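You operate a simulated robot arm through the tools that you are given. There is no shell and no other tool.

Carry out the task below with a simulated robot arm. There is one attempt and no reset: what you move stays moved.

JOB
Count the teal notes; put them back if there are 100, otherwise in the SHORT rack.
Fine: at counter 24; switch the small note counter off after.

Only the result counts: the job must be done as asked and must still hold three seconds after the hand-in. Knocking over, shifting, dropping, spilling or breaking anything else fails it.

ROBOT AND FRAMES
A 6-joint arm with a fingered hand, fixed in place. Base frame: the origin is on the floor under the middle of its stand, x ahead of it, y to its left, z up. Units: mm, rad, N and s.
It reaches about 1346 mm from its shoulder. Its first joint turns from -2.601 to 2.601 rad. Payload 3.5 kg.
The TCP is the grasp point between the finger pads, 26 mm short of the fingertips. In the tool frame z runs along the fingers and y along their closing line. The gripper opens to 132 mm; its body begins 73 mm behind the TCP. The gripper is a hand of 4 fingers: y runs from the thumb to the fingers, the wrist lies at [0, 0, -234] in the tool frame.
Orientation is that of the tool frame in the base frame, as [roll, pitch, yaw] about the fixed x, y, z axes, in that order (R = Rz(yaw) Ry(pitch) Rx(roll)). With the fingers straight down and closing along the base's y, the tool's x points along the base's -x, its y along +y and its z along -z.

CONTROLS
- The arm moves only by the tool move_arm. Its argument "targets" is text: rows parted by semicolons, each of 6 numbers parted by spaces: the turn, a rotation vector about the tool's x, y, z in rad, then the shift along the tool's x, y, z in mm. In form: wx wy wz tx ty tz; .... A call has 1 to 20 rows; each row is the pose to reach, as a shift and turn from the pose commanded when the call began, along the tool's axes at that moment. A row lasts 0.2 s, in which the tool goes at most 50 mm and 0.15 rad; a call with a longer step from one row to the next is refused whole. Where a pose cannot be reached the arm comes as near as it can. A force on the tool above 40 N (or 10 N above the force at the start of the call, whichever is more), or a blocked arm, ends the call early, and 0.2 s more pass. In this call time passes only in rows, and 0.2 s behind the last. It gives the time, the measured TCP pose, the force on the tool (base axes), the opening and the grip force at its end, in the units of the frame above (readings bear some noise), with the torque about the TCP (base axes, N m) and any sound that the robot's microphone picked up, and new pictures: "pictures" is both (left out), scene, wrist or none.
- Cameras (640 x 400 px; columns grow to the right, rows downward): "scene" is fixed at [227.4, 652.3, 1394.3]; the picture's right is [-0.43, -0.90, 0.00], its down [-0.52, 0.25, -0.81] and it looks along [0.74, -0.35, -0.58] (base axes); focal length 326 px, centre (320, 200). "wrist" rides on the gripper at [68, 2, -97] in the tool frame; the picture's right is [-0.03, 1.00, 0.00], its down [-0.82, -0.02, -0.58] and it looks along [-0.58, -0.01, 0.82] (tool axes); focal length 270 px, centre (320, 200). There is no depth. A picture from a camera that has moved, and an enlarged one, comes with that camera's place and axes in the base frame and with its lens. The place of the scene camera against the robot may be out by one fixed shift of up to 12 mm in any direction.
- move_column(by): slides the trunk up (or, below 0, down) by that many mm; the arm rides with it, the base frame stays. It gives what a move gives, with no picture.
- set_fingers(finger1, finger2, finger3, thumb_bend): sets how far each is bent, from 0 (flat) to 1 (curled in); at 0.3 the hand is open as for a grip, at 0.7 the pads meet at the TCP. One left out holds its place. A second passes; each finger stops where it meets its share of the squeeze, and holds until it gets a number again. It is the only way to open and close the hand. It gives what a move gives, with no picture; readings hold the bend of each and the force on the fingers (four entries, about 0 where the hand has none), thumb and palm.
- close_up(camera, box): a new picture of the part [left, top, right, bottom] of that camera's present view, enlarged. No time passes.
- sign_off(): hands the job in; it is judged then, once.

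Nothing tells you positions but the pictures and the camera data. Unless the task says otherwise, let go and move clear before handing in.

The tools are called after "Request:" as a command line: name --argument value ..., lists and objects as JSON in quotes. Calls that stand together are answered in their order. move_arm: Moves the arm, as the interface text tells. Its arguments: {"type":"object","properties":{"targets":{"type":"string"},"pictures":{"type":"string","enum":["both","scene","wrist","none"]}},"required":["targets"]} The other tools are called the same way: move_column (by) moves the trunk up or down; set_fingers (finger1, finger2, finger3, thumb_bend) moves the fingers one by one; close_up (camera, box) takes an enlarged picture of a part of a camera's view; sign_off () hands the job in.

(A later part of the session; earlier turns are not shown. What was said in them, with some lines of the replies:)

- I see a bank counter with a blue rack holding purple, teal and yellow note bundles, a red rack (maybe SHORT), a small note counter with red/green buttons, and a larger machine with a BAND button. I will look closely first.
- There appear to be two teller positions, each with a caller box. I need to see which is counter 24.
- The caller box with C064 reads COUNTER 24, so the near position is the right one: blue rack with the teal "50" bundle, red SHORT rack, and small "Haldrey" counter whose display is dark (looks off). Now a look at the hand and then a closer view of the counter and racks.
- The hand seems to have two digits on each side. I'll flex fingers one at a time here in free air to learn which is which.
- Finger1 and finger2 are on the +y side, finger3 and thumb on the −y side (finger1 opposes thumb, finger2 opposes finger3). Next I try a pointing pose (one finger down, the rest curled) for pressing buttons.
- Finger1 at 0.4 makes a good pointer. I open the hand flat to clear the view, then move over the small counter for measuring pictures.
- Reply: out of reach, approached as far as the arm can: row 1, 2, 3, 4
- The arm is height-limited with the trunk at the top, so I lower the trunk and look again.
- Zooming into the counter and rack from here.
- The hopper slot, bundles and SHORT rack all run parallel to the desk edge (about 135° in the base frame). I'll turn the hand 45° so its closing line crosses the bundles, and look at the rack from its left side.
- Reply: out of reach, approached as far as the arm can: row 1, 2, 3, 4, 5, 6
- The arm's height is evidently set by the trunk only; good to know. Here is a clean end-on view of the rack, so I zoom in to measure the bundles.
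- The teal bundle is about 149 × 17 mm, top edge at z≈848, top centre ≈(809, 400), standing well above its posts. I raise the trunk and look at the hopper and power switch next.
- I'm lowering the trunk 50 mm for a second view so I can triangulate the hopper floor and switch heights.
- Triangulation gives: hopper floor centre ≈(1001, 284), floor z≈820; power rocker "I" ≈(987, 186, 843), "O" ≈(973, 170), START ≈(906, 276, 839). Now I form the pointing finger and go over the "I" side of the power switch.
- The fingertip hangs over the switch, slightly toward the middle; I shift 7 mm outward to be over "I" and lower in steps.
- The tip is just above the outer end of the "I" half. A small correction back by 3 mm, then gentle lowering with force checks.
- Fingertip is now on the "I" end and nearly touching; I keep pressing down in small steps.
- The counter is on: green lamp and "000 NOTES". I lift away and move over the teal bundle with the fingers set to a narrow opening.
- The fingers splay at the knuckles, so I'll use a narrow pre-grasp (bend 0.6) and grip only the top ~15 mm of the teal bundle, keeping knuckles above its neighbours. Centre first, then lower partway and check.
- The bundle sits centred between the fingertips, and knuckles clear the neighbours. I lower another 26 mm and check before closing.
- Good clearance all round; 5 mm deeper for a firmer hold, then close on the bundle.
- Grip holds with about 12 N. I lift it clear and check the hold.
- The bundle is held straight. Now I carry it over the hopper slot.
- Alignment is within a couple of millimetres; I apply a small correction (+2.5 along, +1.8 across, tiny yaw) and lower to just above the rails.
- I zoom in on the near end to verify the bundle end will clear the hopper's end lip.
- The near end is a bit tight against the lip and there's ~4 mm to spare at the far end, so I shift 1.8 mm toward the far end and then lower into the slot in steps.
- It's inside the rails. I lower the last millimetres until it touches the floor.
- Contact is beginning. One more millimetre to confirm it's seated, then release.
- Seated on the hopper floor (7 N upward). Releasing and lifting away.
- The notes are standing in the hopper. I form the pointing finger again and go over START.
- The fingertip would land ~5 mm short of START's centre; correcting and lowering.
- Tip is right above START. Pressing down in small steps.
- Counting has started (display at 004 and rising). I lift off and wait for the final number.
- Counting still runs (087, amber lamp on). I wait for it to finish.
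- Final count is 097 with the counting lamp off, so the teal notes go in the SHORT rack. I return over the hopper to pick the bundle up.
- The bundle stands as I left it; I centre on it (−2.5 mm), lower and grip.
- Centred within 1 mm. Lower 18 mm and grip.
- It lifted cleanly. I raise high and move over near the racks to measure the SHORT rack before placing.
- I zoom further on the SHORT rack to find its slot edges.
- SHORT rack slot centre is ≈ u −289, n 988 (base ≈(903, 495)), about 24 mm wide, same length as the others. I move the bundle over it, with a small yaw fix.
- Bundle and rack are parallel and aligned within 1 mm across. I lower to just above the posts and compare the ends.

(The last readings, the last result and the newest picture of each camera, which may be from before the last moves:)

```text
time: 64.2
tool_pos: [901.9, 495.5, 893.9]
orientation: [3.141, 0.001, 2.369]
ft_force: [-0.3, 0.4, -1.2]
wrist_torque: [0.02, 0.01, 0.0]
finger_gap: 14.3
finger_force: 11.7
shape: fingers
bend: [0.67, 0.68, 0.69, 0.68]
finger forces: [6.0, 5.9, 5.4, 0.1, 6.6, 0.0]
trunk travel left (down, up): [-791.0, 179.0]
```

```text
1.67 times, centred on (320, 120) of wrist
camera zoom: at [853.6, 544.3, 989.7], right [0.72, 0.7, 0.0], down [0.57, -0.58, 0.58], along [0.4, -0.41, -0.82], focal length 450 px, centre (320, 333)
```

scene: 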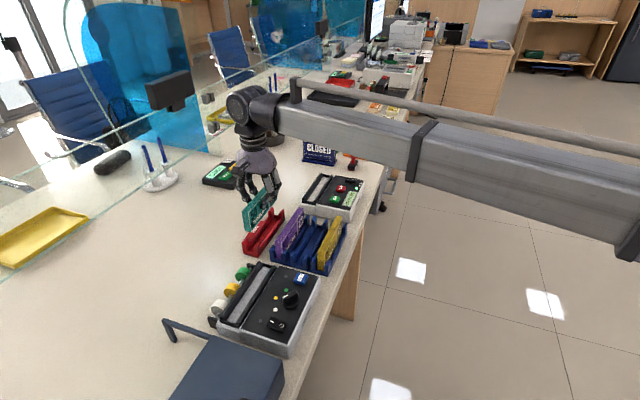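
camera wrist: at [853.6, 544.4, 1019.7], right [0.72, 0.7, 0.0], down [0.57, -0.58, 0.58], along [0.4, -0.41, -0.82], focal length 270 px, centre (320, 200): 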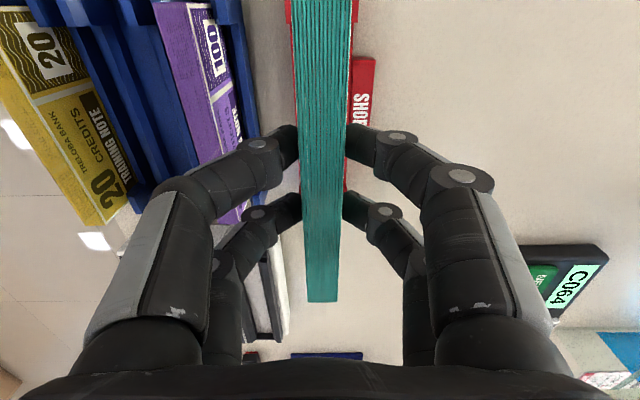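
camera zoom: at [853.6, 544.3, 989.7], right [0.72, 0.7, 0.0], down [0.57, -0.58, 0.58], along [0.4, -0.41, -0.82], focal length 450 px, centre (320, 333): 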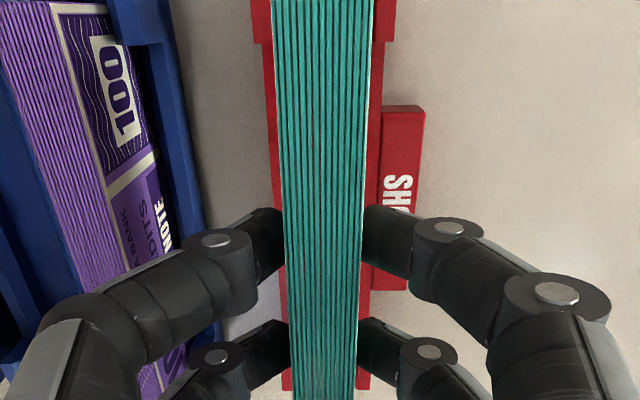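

I want a closer look at the near posts to judge the cross-slot alignment.

Request:
close_up --camera "scene" --box '[250, 234, 276, 260]'

Request:
close_up --camera "wrist" --box '[270, 0, 370, 70]'

Request:
close_up --camera "wrist" --box '[290, 190, 370, 260]'

```text
15.38 times, centred on (263, 247) of scene
camera zoom: at [227.4, 652.3, 1394.3], right [-0.43, -0.9, 0.0], down [-0.52, 0.25, -0.81], along [0.74, -0.35, -0.58], focal length 5014 px, centre (1197, -523)
```

zoom: 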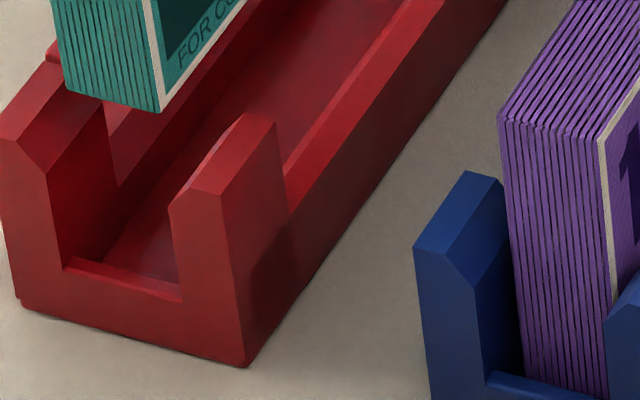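

```text
5.71 times, centred on (320, 35) of wrist
camera zoom: at [853.6, 544.3, 989.7], right [0.72, 0.7, 0.0], down [0.57, -0.58, 0.58], along [0.4, -0.41, -0.82], focal length 1544 px, centre (320, 1143)
```

zoom: 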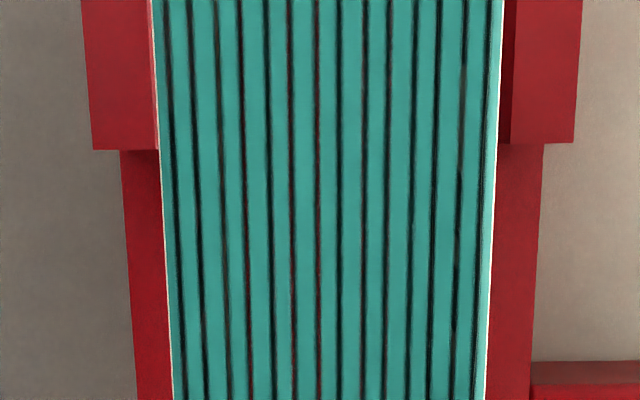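

```text
5.71 times, centred on (330, 225) of wrist
camera zoom: at [853.6, 544.3, 989.7], right [0.72, 0.7, 0.0], down [0.57, -0.58, 0.58], along [0.4, -0.41, -0.82], focal length 1544 px, centre (263, 57)
```

zoom: 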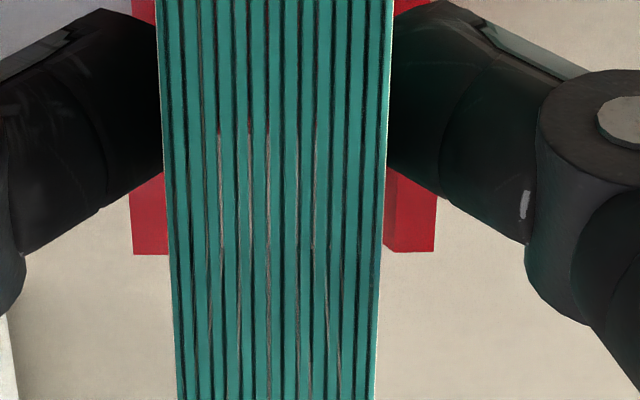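

Cross alignment is within ~1 mm. I check the far end of the bundle in the wrist view for the lengthwise position.

Request:
close_up --camera "wrist" --box '[290, 270, 360, 320]'

Request:
close_up --camera "scene" --box '[268, 195, 298, 225]'

```text
8.00 times, centred on (325, 295) of wrist
camera zoom: at [853.6, 544.3, 989.7], right [0.72, 0.7, 0.0], down [0.57, -0.58, 0.58], along [0.4, -0.41, -0.82], focal length 2162 px, centre (280, -560)
```

zoom: 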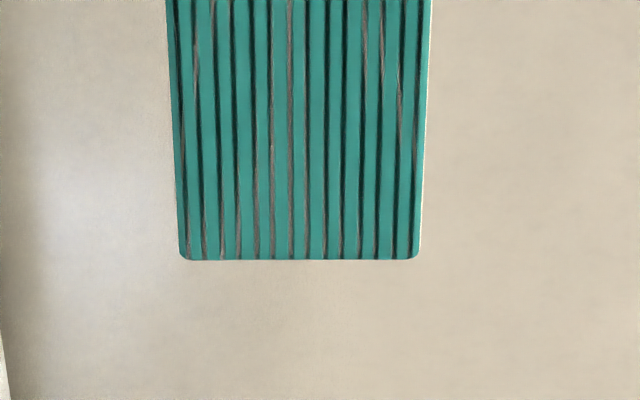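

```text
13.33 times, centred on (283, 210) of scene
camera zoom: at [227.4, 652.3, 1394.3], right [-0.43, -0.9, 0.0], down [-0.52, 0.25, -0.81], along [0.74, -0.35, -0.58], focal length 4345 px, centre (813, 67)
```

zoom: 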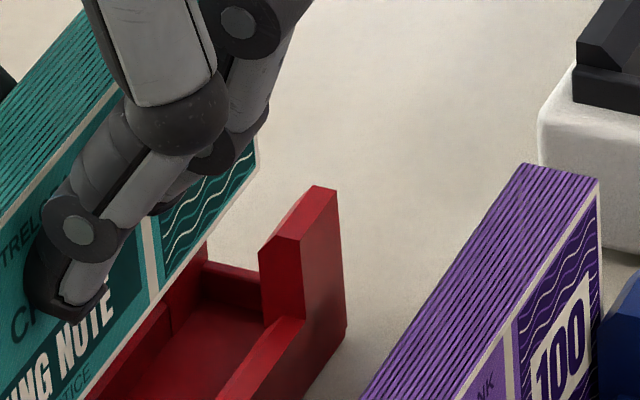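

Lengthwise it's centred too. A +0.9 mm cross shift, then I lower into the slot step by step watching the force.

Request:
move_arm --targets "0 0 0 0 0.9 0; 0 0 0 0 0.9 0" --pictures "none"

Request:
move_column --by -8

Request:
close_up --camera "scene" --box '[250, 234, 276, 260]'

Request:
close_up --camera "wrist" --box '[270, 0, 370, 70]'

Request:
close_up --camera "wrist" --box '[290, 190, 370, 260]'

```text
time: 64.8
tool_pos: [900.9, 496.1, 893.8]
orientation: [-3.142, -0.001, 2.369]
ft_force: [0.1, -0.1, -1.6]
wrist_torque: [-0.01, 0.01, 0.02]
finger_gap: 14.3
finger_force: 11.7
shape: fingers
bend: [0.67, 0.68, 0.69, 0.68]
finger forces: [6.1, 5.8, 5.4, 0.1, 6.7, 0.1]
trunk travel left (down, up): [-791.0, 179.0]
```

```text
time: 65.4
tool_pos: [901.6, 495.8, 884.9]
orientation: [3.141, 0.001, 2.369]
ft_force: [0.2, -0.2, -1.6]
wrist_torque: [-0.03, -0.01, 0.0]
finger_gap: 14.6
finger_force: 12.3
shape: fingers
bend: [0.67, 0.68, 0.69, 0.68]
finger forces: [6.1, 5.8, 5.4, 0.0, 6.6, 0.0]
trunk travel left (down, up): [-783.0, 187.0]
```

```text
15.38 times, centred on (263, 247) of scene
camera zoom: at [227.4, 652.3, 1394.3], right [-0.43, -0.9, 0.0], down [-0.52, 0.25, -0.81], along [0.74, -0.35, -0.58], focal length 5014 px, centre (1197, -523)
```

zoom: 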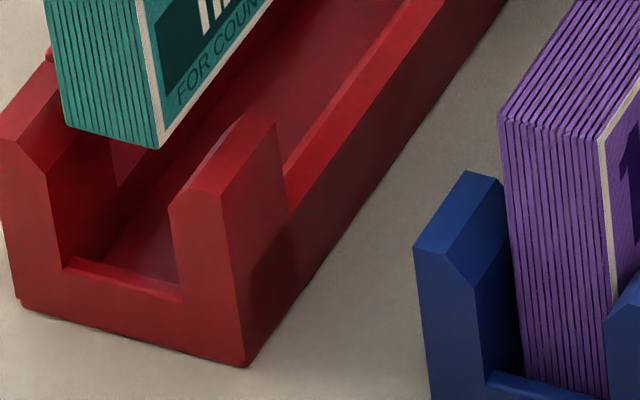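

```text
5.71 times, centred on (320, 35) of wrist
camera zoom: at [854.0, 545.3, 981.7], right [0.72, 0.7, 0.0], down [0.57, -0.58, 0.58], along [0.4, -0.41, -0.82], focal length 1544 px, centre (320, 1143)
```

zoom: 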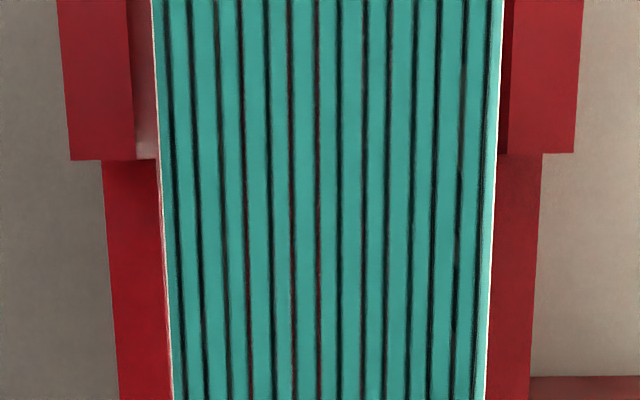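

```text
5.71 times, centred on (330, 225) of wrist
camera zoom: at [854.0, 545.3, 981.7], right [0.72, 0.7, 0.0], down [0.57, -0.58, 0.58], along [0.4, -0.41, -0.82], focal length 1544 px, centre (263, 57)
```

zoom: 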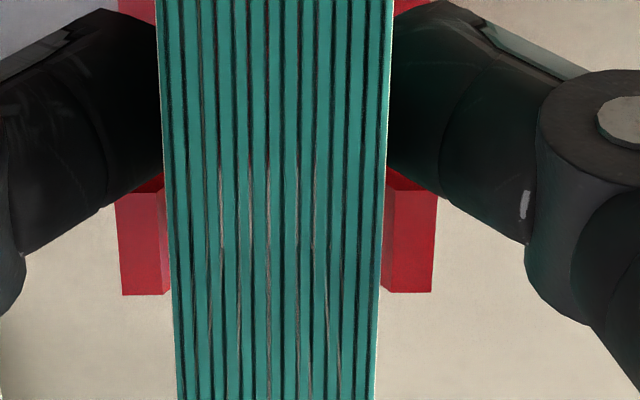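

Well centred now at both ends. Continuing down in steps.

Request:
move_column --by -8

Request:
move_column --by -8

Request:
close_up --camera "scene" --box '[250, 234, 276, 260]'

Request:
close_up --camera "scene" --box '[245, 190, 305, 260]'

```text
time: 66.0
tool_pos: [902.8, 496.9, 876.2]
orientation: [-3.141, 0.002, 2.369]
ft_force: [-0.5, -0.2, -0.4]
wrist_torque: [0.03, 0.0, -0.03]
finger_gap: 14.5
finger_force: 12.2
shape: fingers
bend: [0.67, 0.68, 0.69, 0.68]
finger forces: [6.1, 5.9, 5.4, 0.1, 6.6, 0.0]
trunk travel left (down, up): [-775.0, 195.0]
```

```text
time: 66.5
tool_pos: [902.9, 496.9, 867.7]
orientation: [3.141, 0.0, 2.369]
ft_force: [0.8, -0.8, -1.2]
wrist_torque: [-0.01, 0.04, 0.02]
finger_gap: 14.4
finger_force: 11.7
shape: fingers
bend: [0.67, 0.68, 0.69, 0.68]
finger forces: [6.1, 5.9, 5.4, 0.0, 6.6, 0.0]
trunk travel left (down, up): [-767.0, 203.0]
```

```text
15.38 times, centred on (263, 247) of scene
camera zoom: at [227.4, 652.3, 1394.3], right [-0.43, -0.9, 0.0], down [-0.52, 0.25, -0.81], along [0.74, -0.35, -0.58], focal length 5014 px, centre (1197, -523)
```

zoom: 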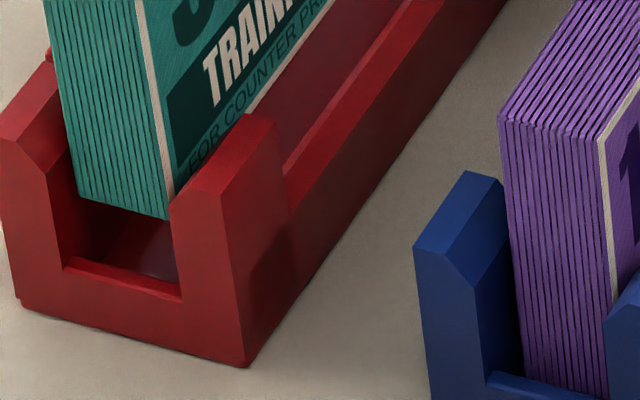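

```text
5.71 times, centred on (275, 225) of scene
camera zoom: at [227.4, 652.3, 1394.3], right [-0.43, -0.9, 0.0], down [-0.52, 0.25, -0.81], along [0.74, -0.35, -0.58], focal length 1862 px, centre (577, 57)
```

zoom: 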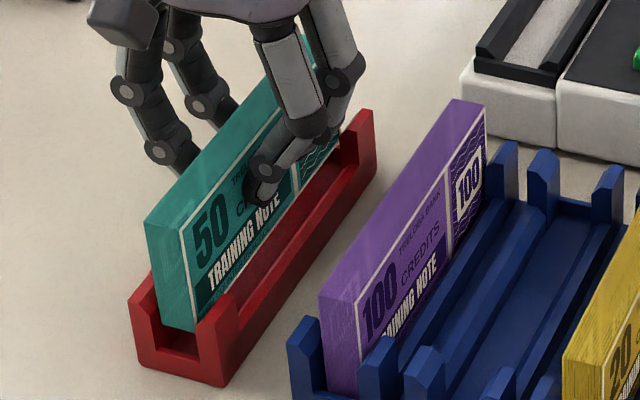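

It is between the posts. I go down a little more and check that the near end clears the end lip.

Request:
move_column --by -5

Request:
close_up --camera "scene" --box '[252, 242, 268, 258]'

Request:
move_column --by -4

Request:
close_up --camera "scene" --box '[252, 242, 268, 258]'

```text
time: 67.1
tool_pos: [902.7, 496.7, 862.9]
orientation: [3.141, 0.001, 2.368]
ft_force: [-0.2, -0.3, -0.7]
wrist_torque: [-0.01, 0.03, 0.0]
finger_gap: 14.3
finger_force: 12.1
shape: fingers
bend: [0.67, 0.68, 0.69, 0.68]
finger forces: [6.1, 6.0, 5.3, 0.0, 6.6, 0.0]
trunk travel left (down, up): [-762.0, 208.0]
```

```text
16.00 times, centred on (260, 250) of scene
camera zoom: at [227.4, 652.3, 1394.3], right [-0.43, -0.9, 0.0], down [-0.52, 0.25, -0.81], along [0.74, -0.35, -0.58], focal length 5214 px, centre (1280, -600)
```

zoom: 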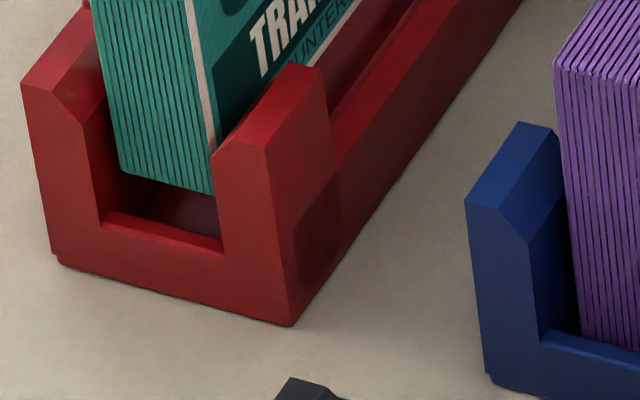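

```text
time: 67.6
tool_pos: [902.6, 497.3, 859.3]
orientation: [-3.14, 0.0, 2.369]
ft_force: [-0.3, -0.3, -1.3]
wrist_torque: [-0.02, 0.04, 0.02]
finger_gap: 14.4
finger_force: 11.7
shape: fingers
bend: [0.67, 0.68, 0.69, 0.68]
finger forces: [6.1, 5.9, 5.4, 0.1, 6.6, 0.1]
trunk travel left (down, up): [-758.0, 212.0]
```

```text
16.00 times, centred on (260, 250) of scene
camera zoom: at [227.4, 652.3, 1394.3], right [-0.43, -0.9, 0.0], down [-0.52, 0.25, -0.81], along [0.74, -0.35, -0.58], focal length 5214 px, centre (1280, -600)
```

zoom: 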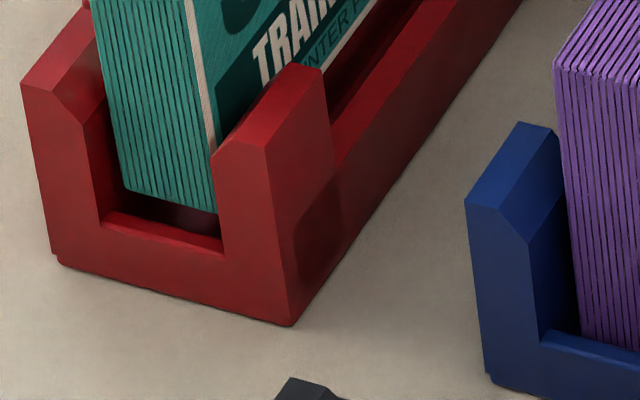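

Near-end margin looks small, so I check the far end before shifting.

Request:
close_up --camera "scene" --box '[276, 204, 296, 224]'

Request:
close_up --camera "wrist" --box '[285, 200, 365, 310]'

Request:
close_up --camera "wrist" --box '[270, 0, 370, 70]'

```text
16.00 times, centred on (286, 214) of scene
camera zoom: at [227.4, 652.3, 1394.3], right [-0.43, -0.9, 0.0], down [-0.52, 0.25, -0.81], along [0.74, -0.35, -0.58], focal length 5214 px, centre (864, -24)
```

zoom: 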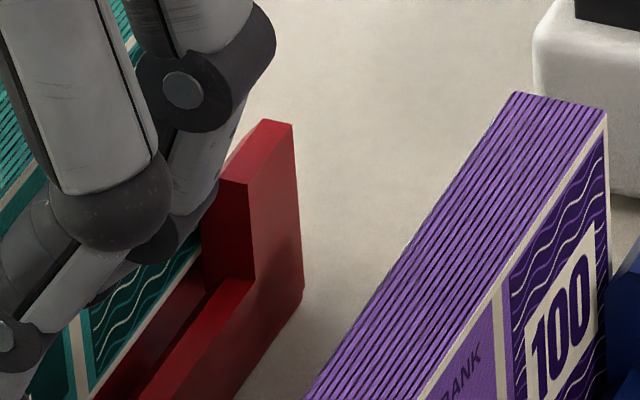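

```text
3.64 times, centred on (325, 255) of wrist
camera zoom: at [854.0, 545.3, 956.7], right [0.72, 0.7, 0.0], down [0.57, -0.58, 0.58], along [0.4, -0.41, -0.82], focal length 983 px, centre (302, 0)
```

zoom: 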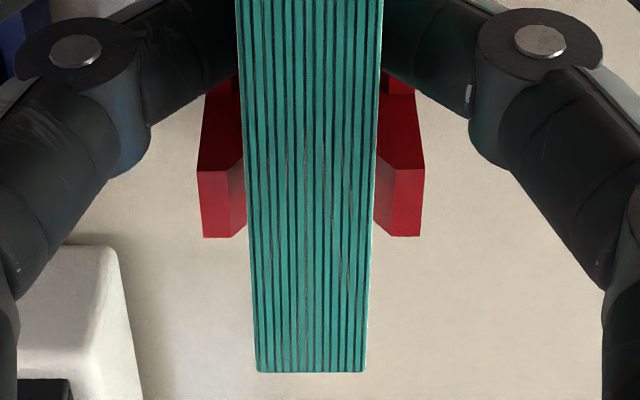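

```text
5.71 times, centred on (320, 35) of wrist
camera zoom: at [854.0, 545.3, 956.7], right [0.72, 0.7, 0.0], down [0.57, -0.58, 0.58], along [0.4, -0.41, -0.82], focal length 1544 px, centre (320, 1143)
```

zoom: 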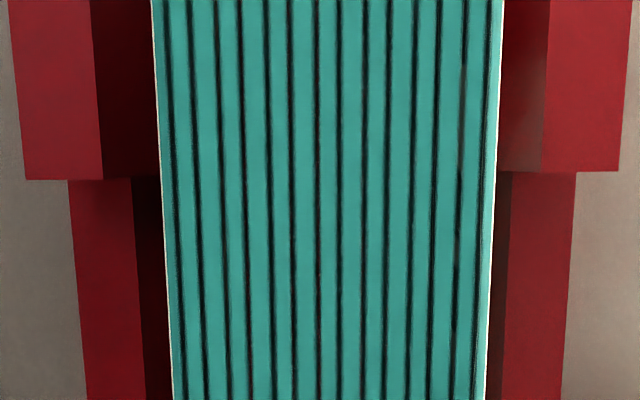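

The numbers show the rack centre is about 1.3–1.5 mm farther along, so I shift that way and continue down.

Request:
move_arm --targets "0 0 0 -1.5 0 0; 0 0 0 -1.5 0 0" --pictures "none"

Request:
move_column --by -4

Request:
close_up --camera "scene" --box '[252, 242, 268, 258]'

Request:
move_column --by -3

Request:
close_up --camera "scene" --box '[252, 242, 268, 258]'

```text
time: 68.2
tool_pos: [904.7, 495.6, 860.0]
orientation: [3.141, -0.002, 2.368]
ft_force: [-0.6, -0.1, -1.1]
wrist_torque: [0.02, 0.01, 0.02]
finger_gap: 14.2
finger_force: 11.7
shape: fingers
bend: [0.67, 0.68, 0.69, 0.68]
finger forces: [6.0, 5.9, 5.4, 0.1, 6.7, 0.0]
trunk travel left (down, up): [-758.0, 212.0]
```

```text
time: 68.7
tool_pos: [903.2, 494.7, 855.2]
orientation: [-3.141, 0.0, 2.369]
ft_force: [-0.2, 0.4, -1.4]
wrist_torque: [0.02, -0.01, 0.02]
finger_gap: 14.2
finger_force: 12.3
shape: fingers
bend: [0.67, 0.68, 0.69, 0.68]
finger forces: [6.1, 5.9, 5.5, 0.1, 6.7, 0.0]
trunk travel left (down, up): [-754.0, 216.0]
```

```text
16.00 times, centred on (260, 250) of scene
camera zoom: at [227.4, 652.3, 1394.3], right [-0.43, -0.9, 0.0], down [-0.52, 0.25, -0.81], along [0.74, -0.35, -0.58], focal length 5214 px, centre (1280, -600)
```

zoom: 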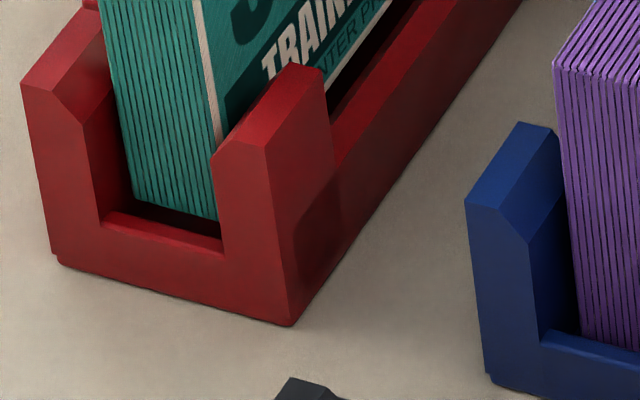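

```text
time: 69.3
tool_pos: [903.0, 495.6, 851.6]
orientation: [3.141, -0.001, 2.368]
ft_force: [0.4, 0.4, -1.6]
wrist_torque: [-0.02, 0.0, -0.01]
finger_gap: 14.0
finger_force: 11.8
shape: fingers
bend: [0.67, 0.68, 0.69, 0.68]
finger forces: [6.2, 5.9, 5.3, 0.0, 6.6, 0.1]
trunk travel left (down, up): [-751.0, 219.0]
```

```text
16.00 times, centred on (260, 250) of scene
camera zoom: at [227.4, 652.3, 1394.3], right [-0.43, -0.9, 0.0], down [-0.52, 0.25, -0.81], along [0.74, -0.35, -0.58], focal length 5214 px, centre (1280, -600)
```

zoom: 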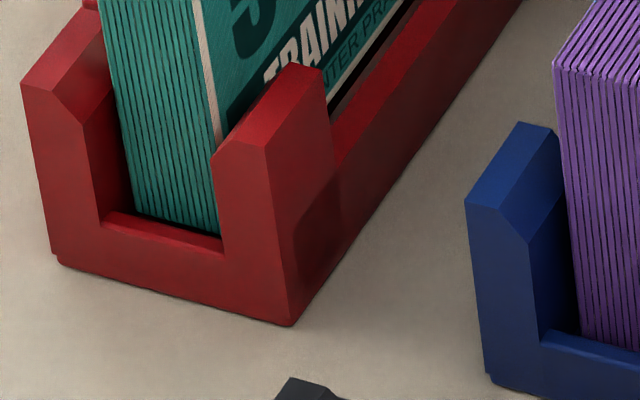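

Still no contact force; the bottom is sliding down behind the lip. A few millimetres more.

Request:
move_column --by -2

Request:
move_column --by -2

Request:
close_up --camera "scene" --box '[252, 242, 268, 258]'

```text
time: 69.8
tool_pos: [903.5, 495.6, 850.2]
orientation: [3.141, 0.0, 2.369]
ft_force: [0.9, 0.0, -1.9]
wrist_torque: [-0.03, 0.0, 0.0]
finger_gap: 14.4
finger_force: 12.1
shape: fingers
bend: [0.67, 0.68, 0.69, 0.68]
finger forces: [6.0, 5.9, 5.4, 0.1, 6.6, 0.1]
trunk travel left (down, up): [-749.0, 221.0]
```

```text
time: 70.3
tool_pos: [903.3, 494.8, 848.0]
orientation: [-3.141, 0.001, 2.369]
ft_force: [-0.3, -0.5, -2.3]
wrist_torque: [-0.04, -0.04, -0.02]
finger_gap: 14.0
finger_force: 11.5
shape: fingers
bend: [0.67, 0.68, 0.69, 0.68]
finger forces: [6.1, 5.9, 5.4, 0.0, 6.6, 0.0]
trunk travel left (down, up): [-747.0, 223.0]
```

```text
16.00 times, centred on (260, 250) of scene
camera zoom: at [227.4, 652.3, 1394.3], right [-0.43, -0.9, 0.0], down [-0.52, 0.25, -0.81], along [0.74, -0.35, -0.58], focal length 5214 px, centre (1280, -600)
```

zoom: 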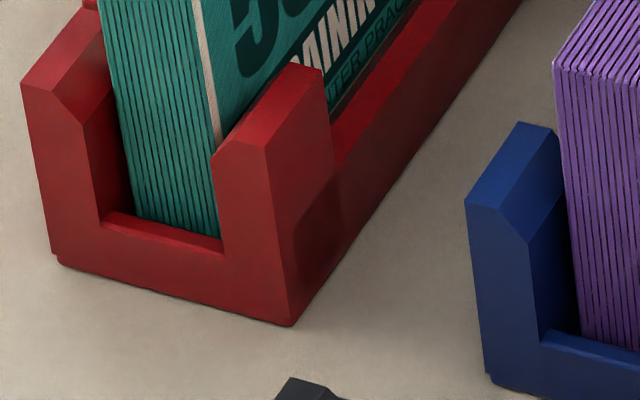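

The lower edge is now behind the lip, inside the slot. Continuing until it touches the floor.

Request:
move_column --by -1.5

Request:
move_column --by -1.5

```text
time: 70.8
tool_pos: [904.2, 495.6, 847.0]
orientation: [3.141, -0.001, 2.369]
ft_force: [-0.9, 0.6, -0.6]
wrist_torque: [0.0, 0.03, 0.02]
finger_gap: 14.0
finger_force: 11.6
shape: fingers
bend: [0.67, 0.68, 0.68, 0.68]
finger forces: [6.3, 5.9, 5.5, 0.1, 6.7, 0.0]
trunk travel left (down, up): [-745.0, 225.0]
```

```text
time: 71.3
tool_pos: [903.6, 495.5, 845.6]
orientation: [-3.141, -0.001, 2.368]
ft_force: [0.1, -0.2, 3.9]
wrist_torque: [0.06, 0.0, -0.03]
finger_gap: 14.3
finger_force: 12.9
shape: fingers
bend: [0.68, 0.68, 0.69, 0.69]
finger forces: [6.7, 6.4, 5.4, 0.1, 7.3, 0.0]
trunk travel left (down, up): [-744.0, 226.0]
```

It's on the rack floor (4 N). I open the fingers and check before lifting.

Request:
set_fingers --finger1 0.6 --finger2 0.6 --finger3 0.6 --thumb_bend 0.6

Request:
close_up --camera "scene" --box '[235, 190, 305, 260]'

Request:
close_up --camera "wrist" --box '[220, 0, 420, 240]'

```text
time: 72.3
tool_pos: [903.1, 495.4, 845.7]
orientation: [3.141, 0.0, 2.37]
ft_force: [-1.1, 0.4, 1.6]
wrist_torque: [0.0, 0.0, 0.0]
finger_gap: 32.0
finger_force: 0.0
shape: fingers
bend: [0.6, 0.6, 0.6, 0.6]
finger forces: [0.1, 0.0, 0.0, 0.0, 0.0, 0.0]
trunk travel left (down, up): [-744.0, 226.0]
```

```text
5.71 times, centred on (270, 225) of scene
camera zoom: at [227.4, 652.3, 1394.3], right [-0.43, -0.9, 0.0], down [-0.52, 0.25, -0.81], along [0.74, -0.35, -0.58], focal length 1862 px, centre (606, 57)
```

zoom: 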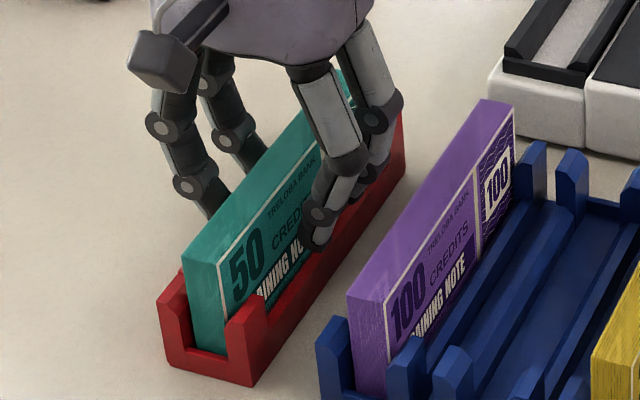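

```text
1.67 times, centred on (320, 120) of wrist
camera zoom: at [855.4, 543.9, 942.7], right [0.72, 0.7, 0.0], down [0.57, -0.58, 0.58], along [0.4, -0.41, -0.82], focal length 450 px, centre (320, 333)
```

zoom: 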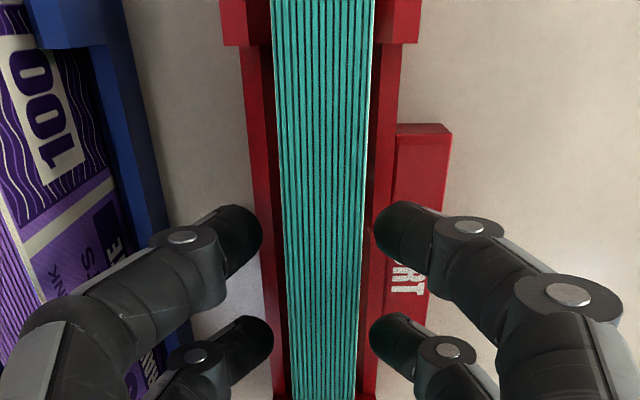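

Bundle stands in the SHORT rack and the fingers are clear. I lift away and confirm it stays.

Request:
move_column --by 96

Request:
close_up --camera "scene" --box '[235, 190, 305, 260]'

Request:
set_fingers --finger1 0.4 --finger2 1.0 --finger3 1.0 --thumb_bend 1.0

```text
time: 73.6
tool_pos: [903.6, 495.1, 940.5]
orientation: [-3.141, 0.001, 2.369]
ft_force: [0.6, 0.6, -0.5]
wrist_torque: [0.03, 0.01, 0.01]
finger_gap: 32.0
finger_force: 0.1
shape: fingers
bend: [0.6, 0.6, 0.6, 0.6]
finger forces: [0.1, 0.1, 0.1, 0.0, 0.0, 0.0]
trunk travel left (down, up): [-840.0, 130.0]
```

```text
5.71 times, centred on (270, 225) of scene
camera zoom: at [227.4, 652.3, 1394.3], right [-0.43, -0.9, 0.0], down [-0.52, 0.25, -0.81], along [0.74, -0.35, -0.58], focal length 1862 px, centre (606, 57)
```

zoom: 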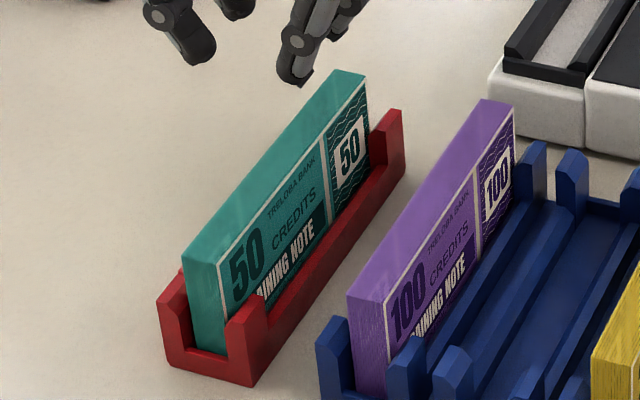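

```text
time: 74.6
tool_pos: [902.7, 494.9, 941.7]
orientation: [3.14, 0.001, 2.367]
ft_force: [-0.1, -0.1, 0.3]
wrist_torque: [0.0, -0.01, 0.04]
finger_gap: 38.8
finger_force: 0.2
shape: fingers
bend: [0.4, 0.74, 0.74, 1.0]
finger forces: [0.0, 0.1, 0.0, 0.0, 0.0, 0.1]
trunk travel left (down, up): [-840.0, 130.0]
```

The bundle stays upright in SHORT. Now over to the "O" side of the power switch.

Request:
move_arm --targets "0 0 0.002 -36.5 -30.3 0; 0 0 0.004 -73 -60.6 0; 0 0 0.006 -109.5 -90.8 0; 0 0 0.008 -146 -121.1 0; 0 0 0.01 -182.6 -151.4 0; 0 0 0.012 -219.1 -181.7 0; 0 0 0.013 -255.6 -211.9 0; 0 0 0.013 -292.1 -242.2 0; 0 0 0.013 -292.1 -242.2 0"

Request:
close_up --camera "wrist" --box '[360, 60, 520, 200]'

Request:
close_up --camera "scene" --box '[300, 130, 390, 220]'

```text
time: 76.6
tool_pos: [943.5, 120.0, 941.6]
orientation: [-3.141, 0.001, 2.356]
ft_force: [0.2, -0.2, -0.2]
wrist_torque: [0.01, -0.02, 0.0]
finger_gap: 38.7
finger_force: 0.0
shape: fingers
bend: [0.4, 0.74, 0.74, 1.0]
finger forces: [0.1, 0.0, 0.0, 0.0, 0.1, 0.0]
trunk travel left (down, up): [-840.0, 130.0]
camera wrist: at [895.3, 168.6, 1038.7], right [0.72, 0.69, 0.0], down [0.56, -0.59, 0.58], along [0.4, -0.42, -0.82], focal length 270 px, centre (320, 200)
```

scene: 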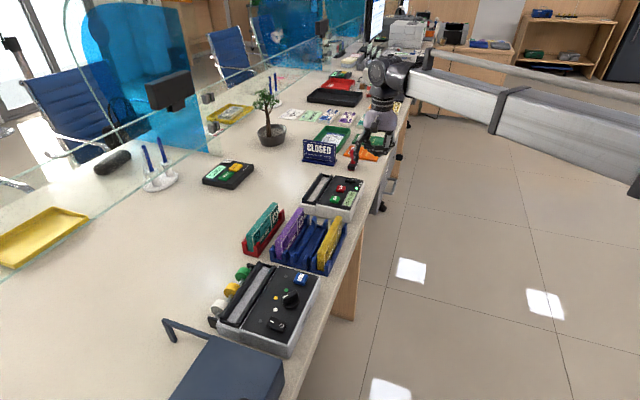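
wrist: 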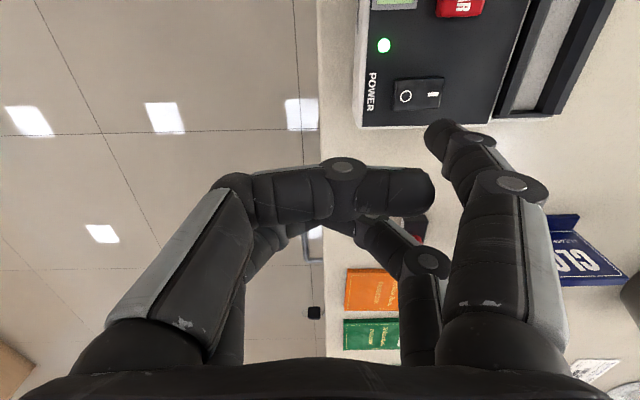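

```text
2.86 times, centred on (440, 130) of wrist
camera zoom: at [895.3, 168.6, 1038.7], right [0.72, 0.69, 0.0], down [0.56, -0.59, 0.58], along [0.4, -0.42, -0.82], focal length 772 px, centre (-23, 400)
```

zoom: 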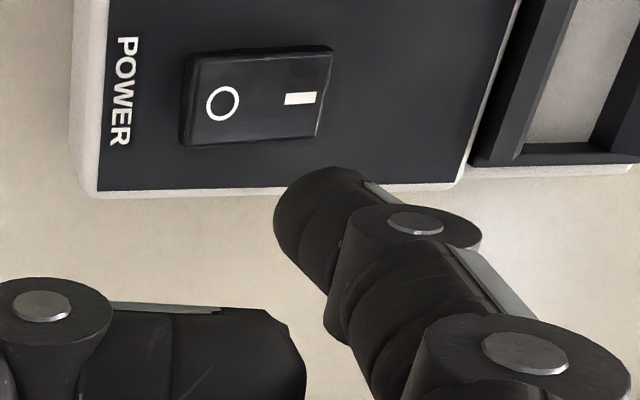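

```text
4.44 times, centred on (345, 175) of scene
camera zoom: at [227.4, 652.3, 1394.3], right [-0.43, -0.9, 0.0], down [-0.52, 0.25, -0.81], along [0.74, -0.35, -0.58], focal length 1448 px, centre (209, 311)
```

zoom: 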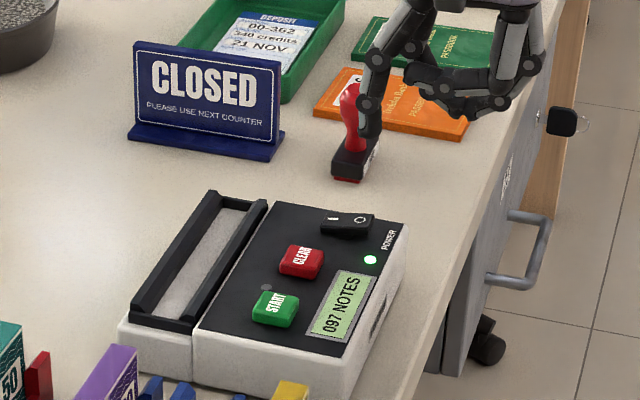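

The tip would land ~3 mm outside the "O" mark; I nudge inward and lower.

Request:
move_arm --targets "0 0 0 -1.2 2.5 0; 0 0 0 -1.2 2.5 0" --pictures "none"

Request:
move_column --by -60

Request:
close_up --camera "scene" --box '[310, 150, 390, 210]'

Request:
close_up --camera "wrist" --box '[360, 60, 520, 200]'

```text
time: 77.2
tool_pos: [945.6, 119.5, 941.1]
orientation: [-3.141, 0.0, 2.356]
ft_force: [-0.3, -0.3, -0.5]
wrist_torque: [-0.01, 0.01, -0.04]
finger_gap: 38.6
finger_force: 0.1
shape: fingers
bend: [0.4, 0.74, 0.74, 1.0]
finger forces: [0.0, 0.0, 0.0, 0.0, 0.0, 0.1]
trunk travel left (down, up): [-840.0, 130.0]
```

```text
time: 78.2
tool_pos: [945.4, 120.0, 880.8]
orientation: [3.141, -0.001, 2.357]
ft_force: [-0.6, 0.3, 0.4]
wrist_torque: [0.02, 0.02, 0.0]
finger_gap: 38.6
finger_force: 0.0
shape: fingers
bend: [0.4, 0.74, 0.74, 1.0]
finger forces: [0.1, 0.1, 0.0, 0.0, 0.0, 0.0]
trunk travel left (down, up): [-780.0, 190.0]
```

```text
6.67 times, centred on (350, 180) of scene
camera zoom: at [227.4, 652.3, 1394.3], right [-0.43, -0.9, 0.0], down [-0.52, 0.25, -0.81], along [0.74, -0.35, -0.58], focal length 2173 px, centre (120, 333)
```

zoom: 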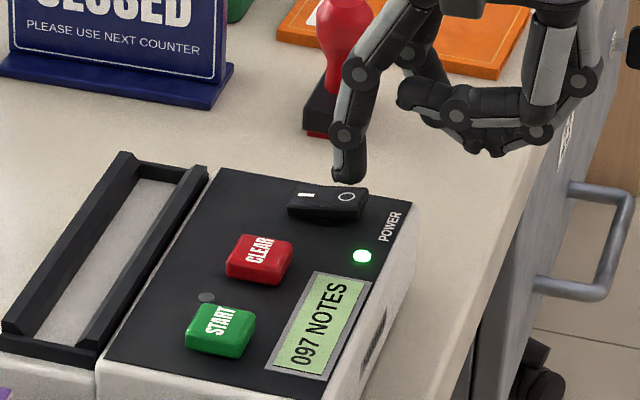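

```text
2.86 times, centred on (440, 130) of wrist
camera zoom: at [898.3, 169.0, 978.8], right [0.72, 0.69, 0.0], down [0.56, -0.59, 0.58], along [0.4, -0.42, -0.82], focal length 772 px, centre (-23, 400)
```

zoom: 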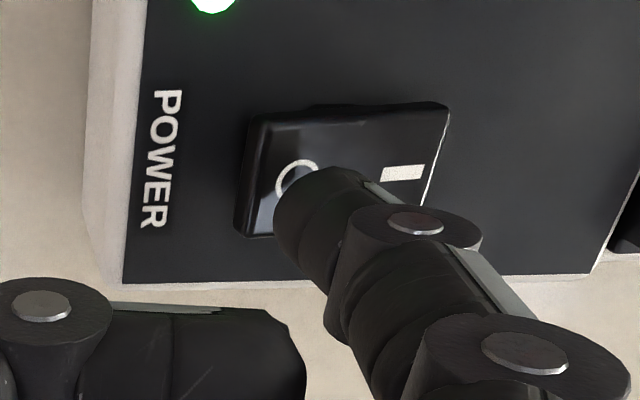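

Tip is right above "O". Pressing in small steps.

Request:
move_column --by -8

Request:
move_column --by -2.5

Request:
close_up --camera "scene" --box '[310, 150, 390, 210]'

```text
time: 78.8
tool_pos: [945.7, 119.7, 873.2]
orientation: [3.142, -0.001, 2.357]
ft_force: [0.4, 0.3, 0.3]
wrist_torque: [0.03, -0.01, 0.0]
finger_gap: 38.7
finger_force: 0.4
shape: fingers
bend: [0.4, 0.74, 0.74, 1.0]
finger forces: [0.4, 0.1, 0.0, 0.0, 0.0, 0.0]
trunk travel left (down, up): [-772.0, 198.0]
```

```text
time: 79.3
tool_pos: [945.0, 119.1, 871.0]
orientation: [-3.141, 0.001, 2.357]
ft_force: [0.2, 0.5, 5.0]
wrist_torque: [0.19, -0.11, -0.01]
finger_gap: 38.4
finger_force: 2.0
shape: fingers
bend: [0.41, 0.74, 0.74, 1.0]
finger forces: [4.3, 0.0, 0.0, 0.0, 0.0, 0.0]
trunk travel left (down, up): [-770.0, 200.0]
```

```text
6.67 times, centred on (350, 180) of scene
camera zoom: at [227.4, 652.3, 1394.3], right [-0.43, -0.9, 0.0], down [-0.52, 0.25, -0.81], along [0.74, -0.35, -0.58], focal length 2173 px, centre (120, 333)
```

zoom: 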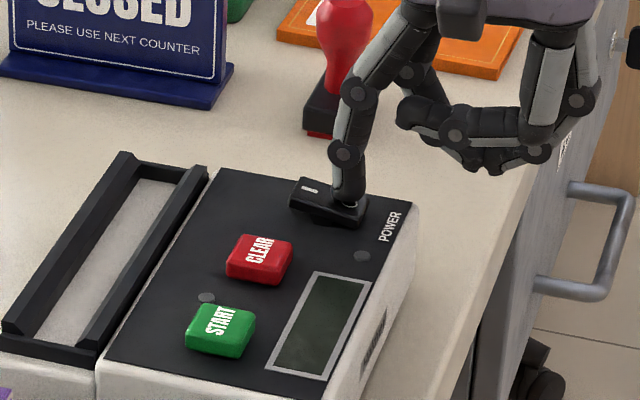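

The counter is off: lamp and display dark, rocker tipped to "O". I lift clear and check everything before handing in.

Request:
move_column --by 110

Request:
set_fingers --finger1 0.3 --finger2 0.3 --finger3 0.3 --thumb_bend 0.3

Request:
move_arm --targets "0 0 0 30 -35 0; 0 0 0 60 -70 0; 0 0 0 90 -105 0; 0 0 0 120 -140 0"

Request:
close_up --camera "scene" --box '[290, 140, 390, 220]'

Request:
close_up --camera "scene" --box '[220, 190, 360, 290]'

```text
time: 80.7
tool_pos: [946.8, 120.4, 981.3]
orientation: [-3.141, 0.001, 2.356]
ft_force: [-0.6, 0.2, 0.4]
wrist_torque: [0.0, -0.05, 0.0]
finger_gap: 38.8
finger_force: 0.1
shape: fingers
bend: [0.4, 0.74, 0.74, 1.0]
finger forces: [0.0, 0.0, 0.0, 0.0, 0.0, 0.1]
trunk travel left (down, up): [-880.0, 91.0]
```

```text
time: 81.7
tool_pos: [945.3, 119.4, 981.6]
orientation: [3.141, 0.0, 2.357]
ft_force: [0.0, 0.3, -0.4]
wrist_torque: [0.0, 0.01, 0.01]
finger_gap: 132.4
finger_force: 0.1
shape: fingers
bend: [0.3, 0.3, 0.3, 0.3]
finger forces: [0.1, 0.1, 0.0, 0.0, 0.0, 0.1]
trunk travel left (down, up): [-880.0, 91.0]
```

```text
time: 82.7
tool_pos: [760.8, 104.7, 981.4]
orientation: [-3.141, 0.001, 2.357]
ft_force: [-0.2, -0.7, 0.3]
wrist_torque: [-0.04, 0.04, 0.03]
finger_gap: 132.7
finger_force: 0.0
shape: fingers
bend: [0.3, 0.3, 0.3, 0.3]
finger forces: [0.1, 0.0, 0.0, 0.0, 0.0, 0.1]
trunk travel left (down, up): [-880.0, 91.0]
camera wrist: at [713.6, 154.5, 1078.5], right [0.72, 0.69, 0.0], down [0.56, -0.59, 0.58], along [0.4, -0.42, -0.82], focal length 270 px, centre (320, 200)
```

scene: 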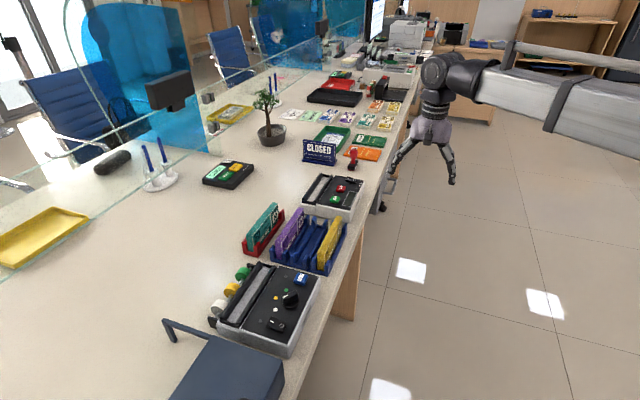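
wrist: 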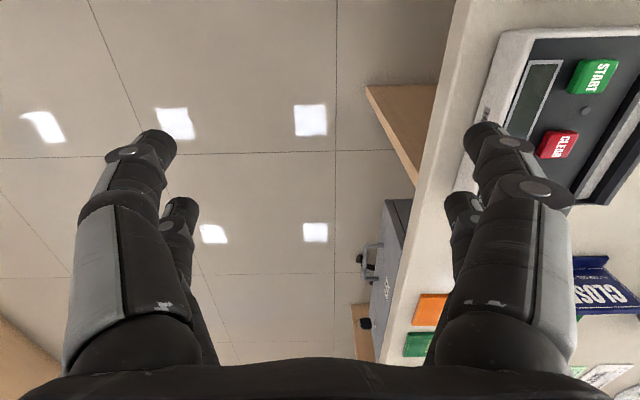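

```text
5.00 times, centred on (340, 180) of scene
camera zoom: at [227.4, 652.3, 1394.3], right [-0.43, -0.9, 0.0], down [-0.52, 0.25, -0.81], along [0.74, -0.35, -0.58], focal length 1630 px, centre (220, 300)
```

zoom: 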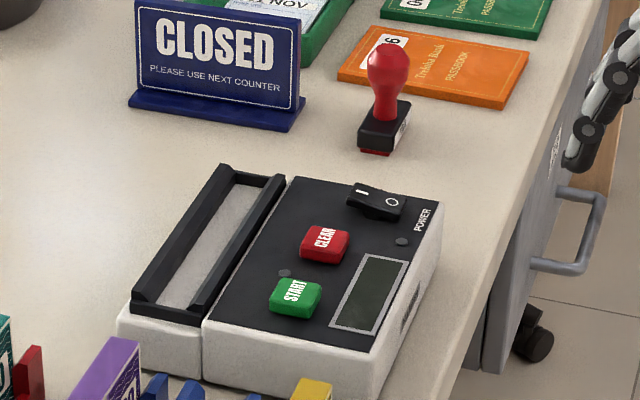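

```text
4.00 times, centred on (290, 240) of scene
camera zoom: at [227.4, 652.3, 1394.3], right [-0.43, -0.9, 0.0], down [-0.52, 0.25, -0.81], along [0.74, -0.35, -0.58], focal length 1304 px, centre (440, 40)
```

zoom: 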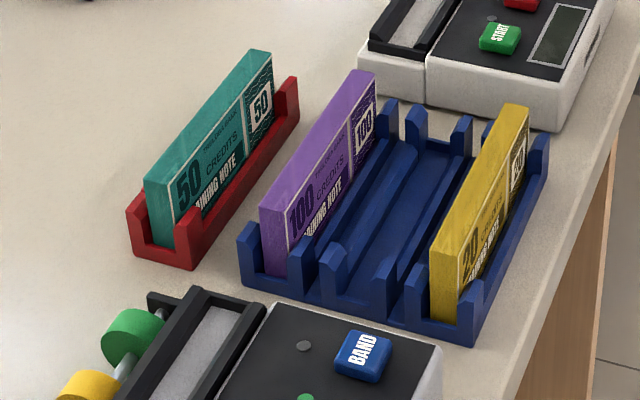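

The count read 097, so the teal bundle now stands in the SHORT rack. The small counter is off, with its lamp and display dark and the switch on "O". Everything else looks undisturbed and the hand is empty and clear, so I'm handing in.

Request:
sign_off

```text
The job is handed in.
```

The small note counter at counter 24 read 097 teal notes, not 100, so I put the bundle in the SHORT rack.

After that I switched the counter off; its lamp and display are dark and the switch is on "O". The pictures taken just before hand-in show the bundle upright in the rack and nothing else moved or knocked over. The hand was empty and clear of the desk. The hand-in gave no verdict, only confirmation that it was received.
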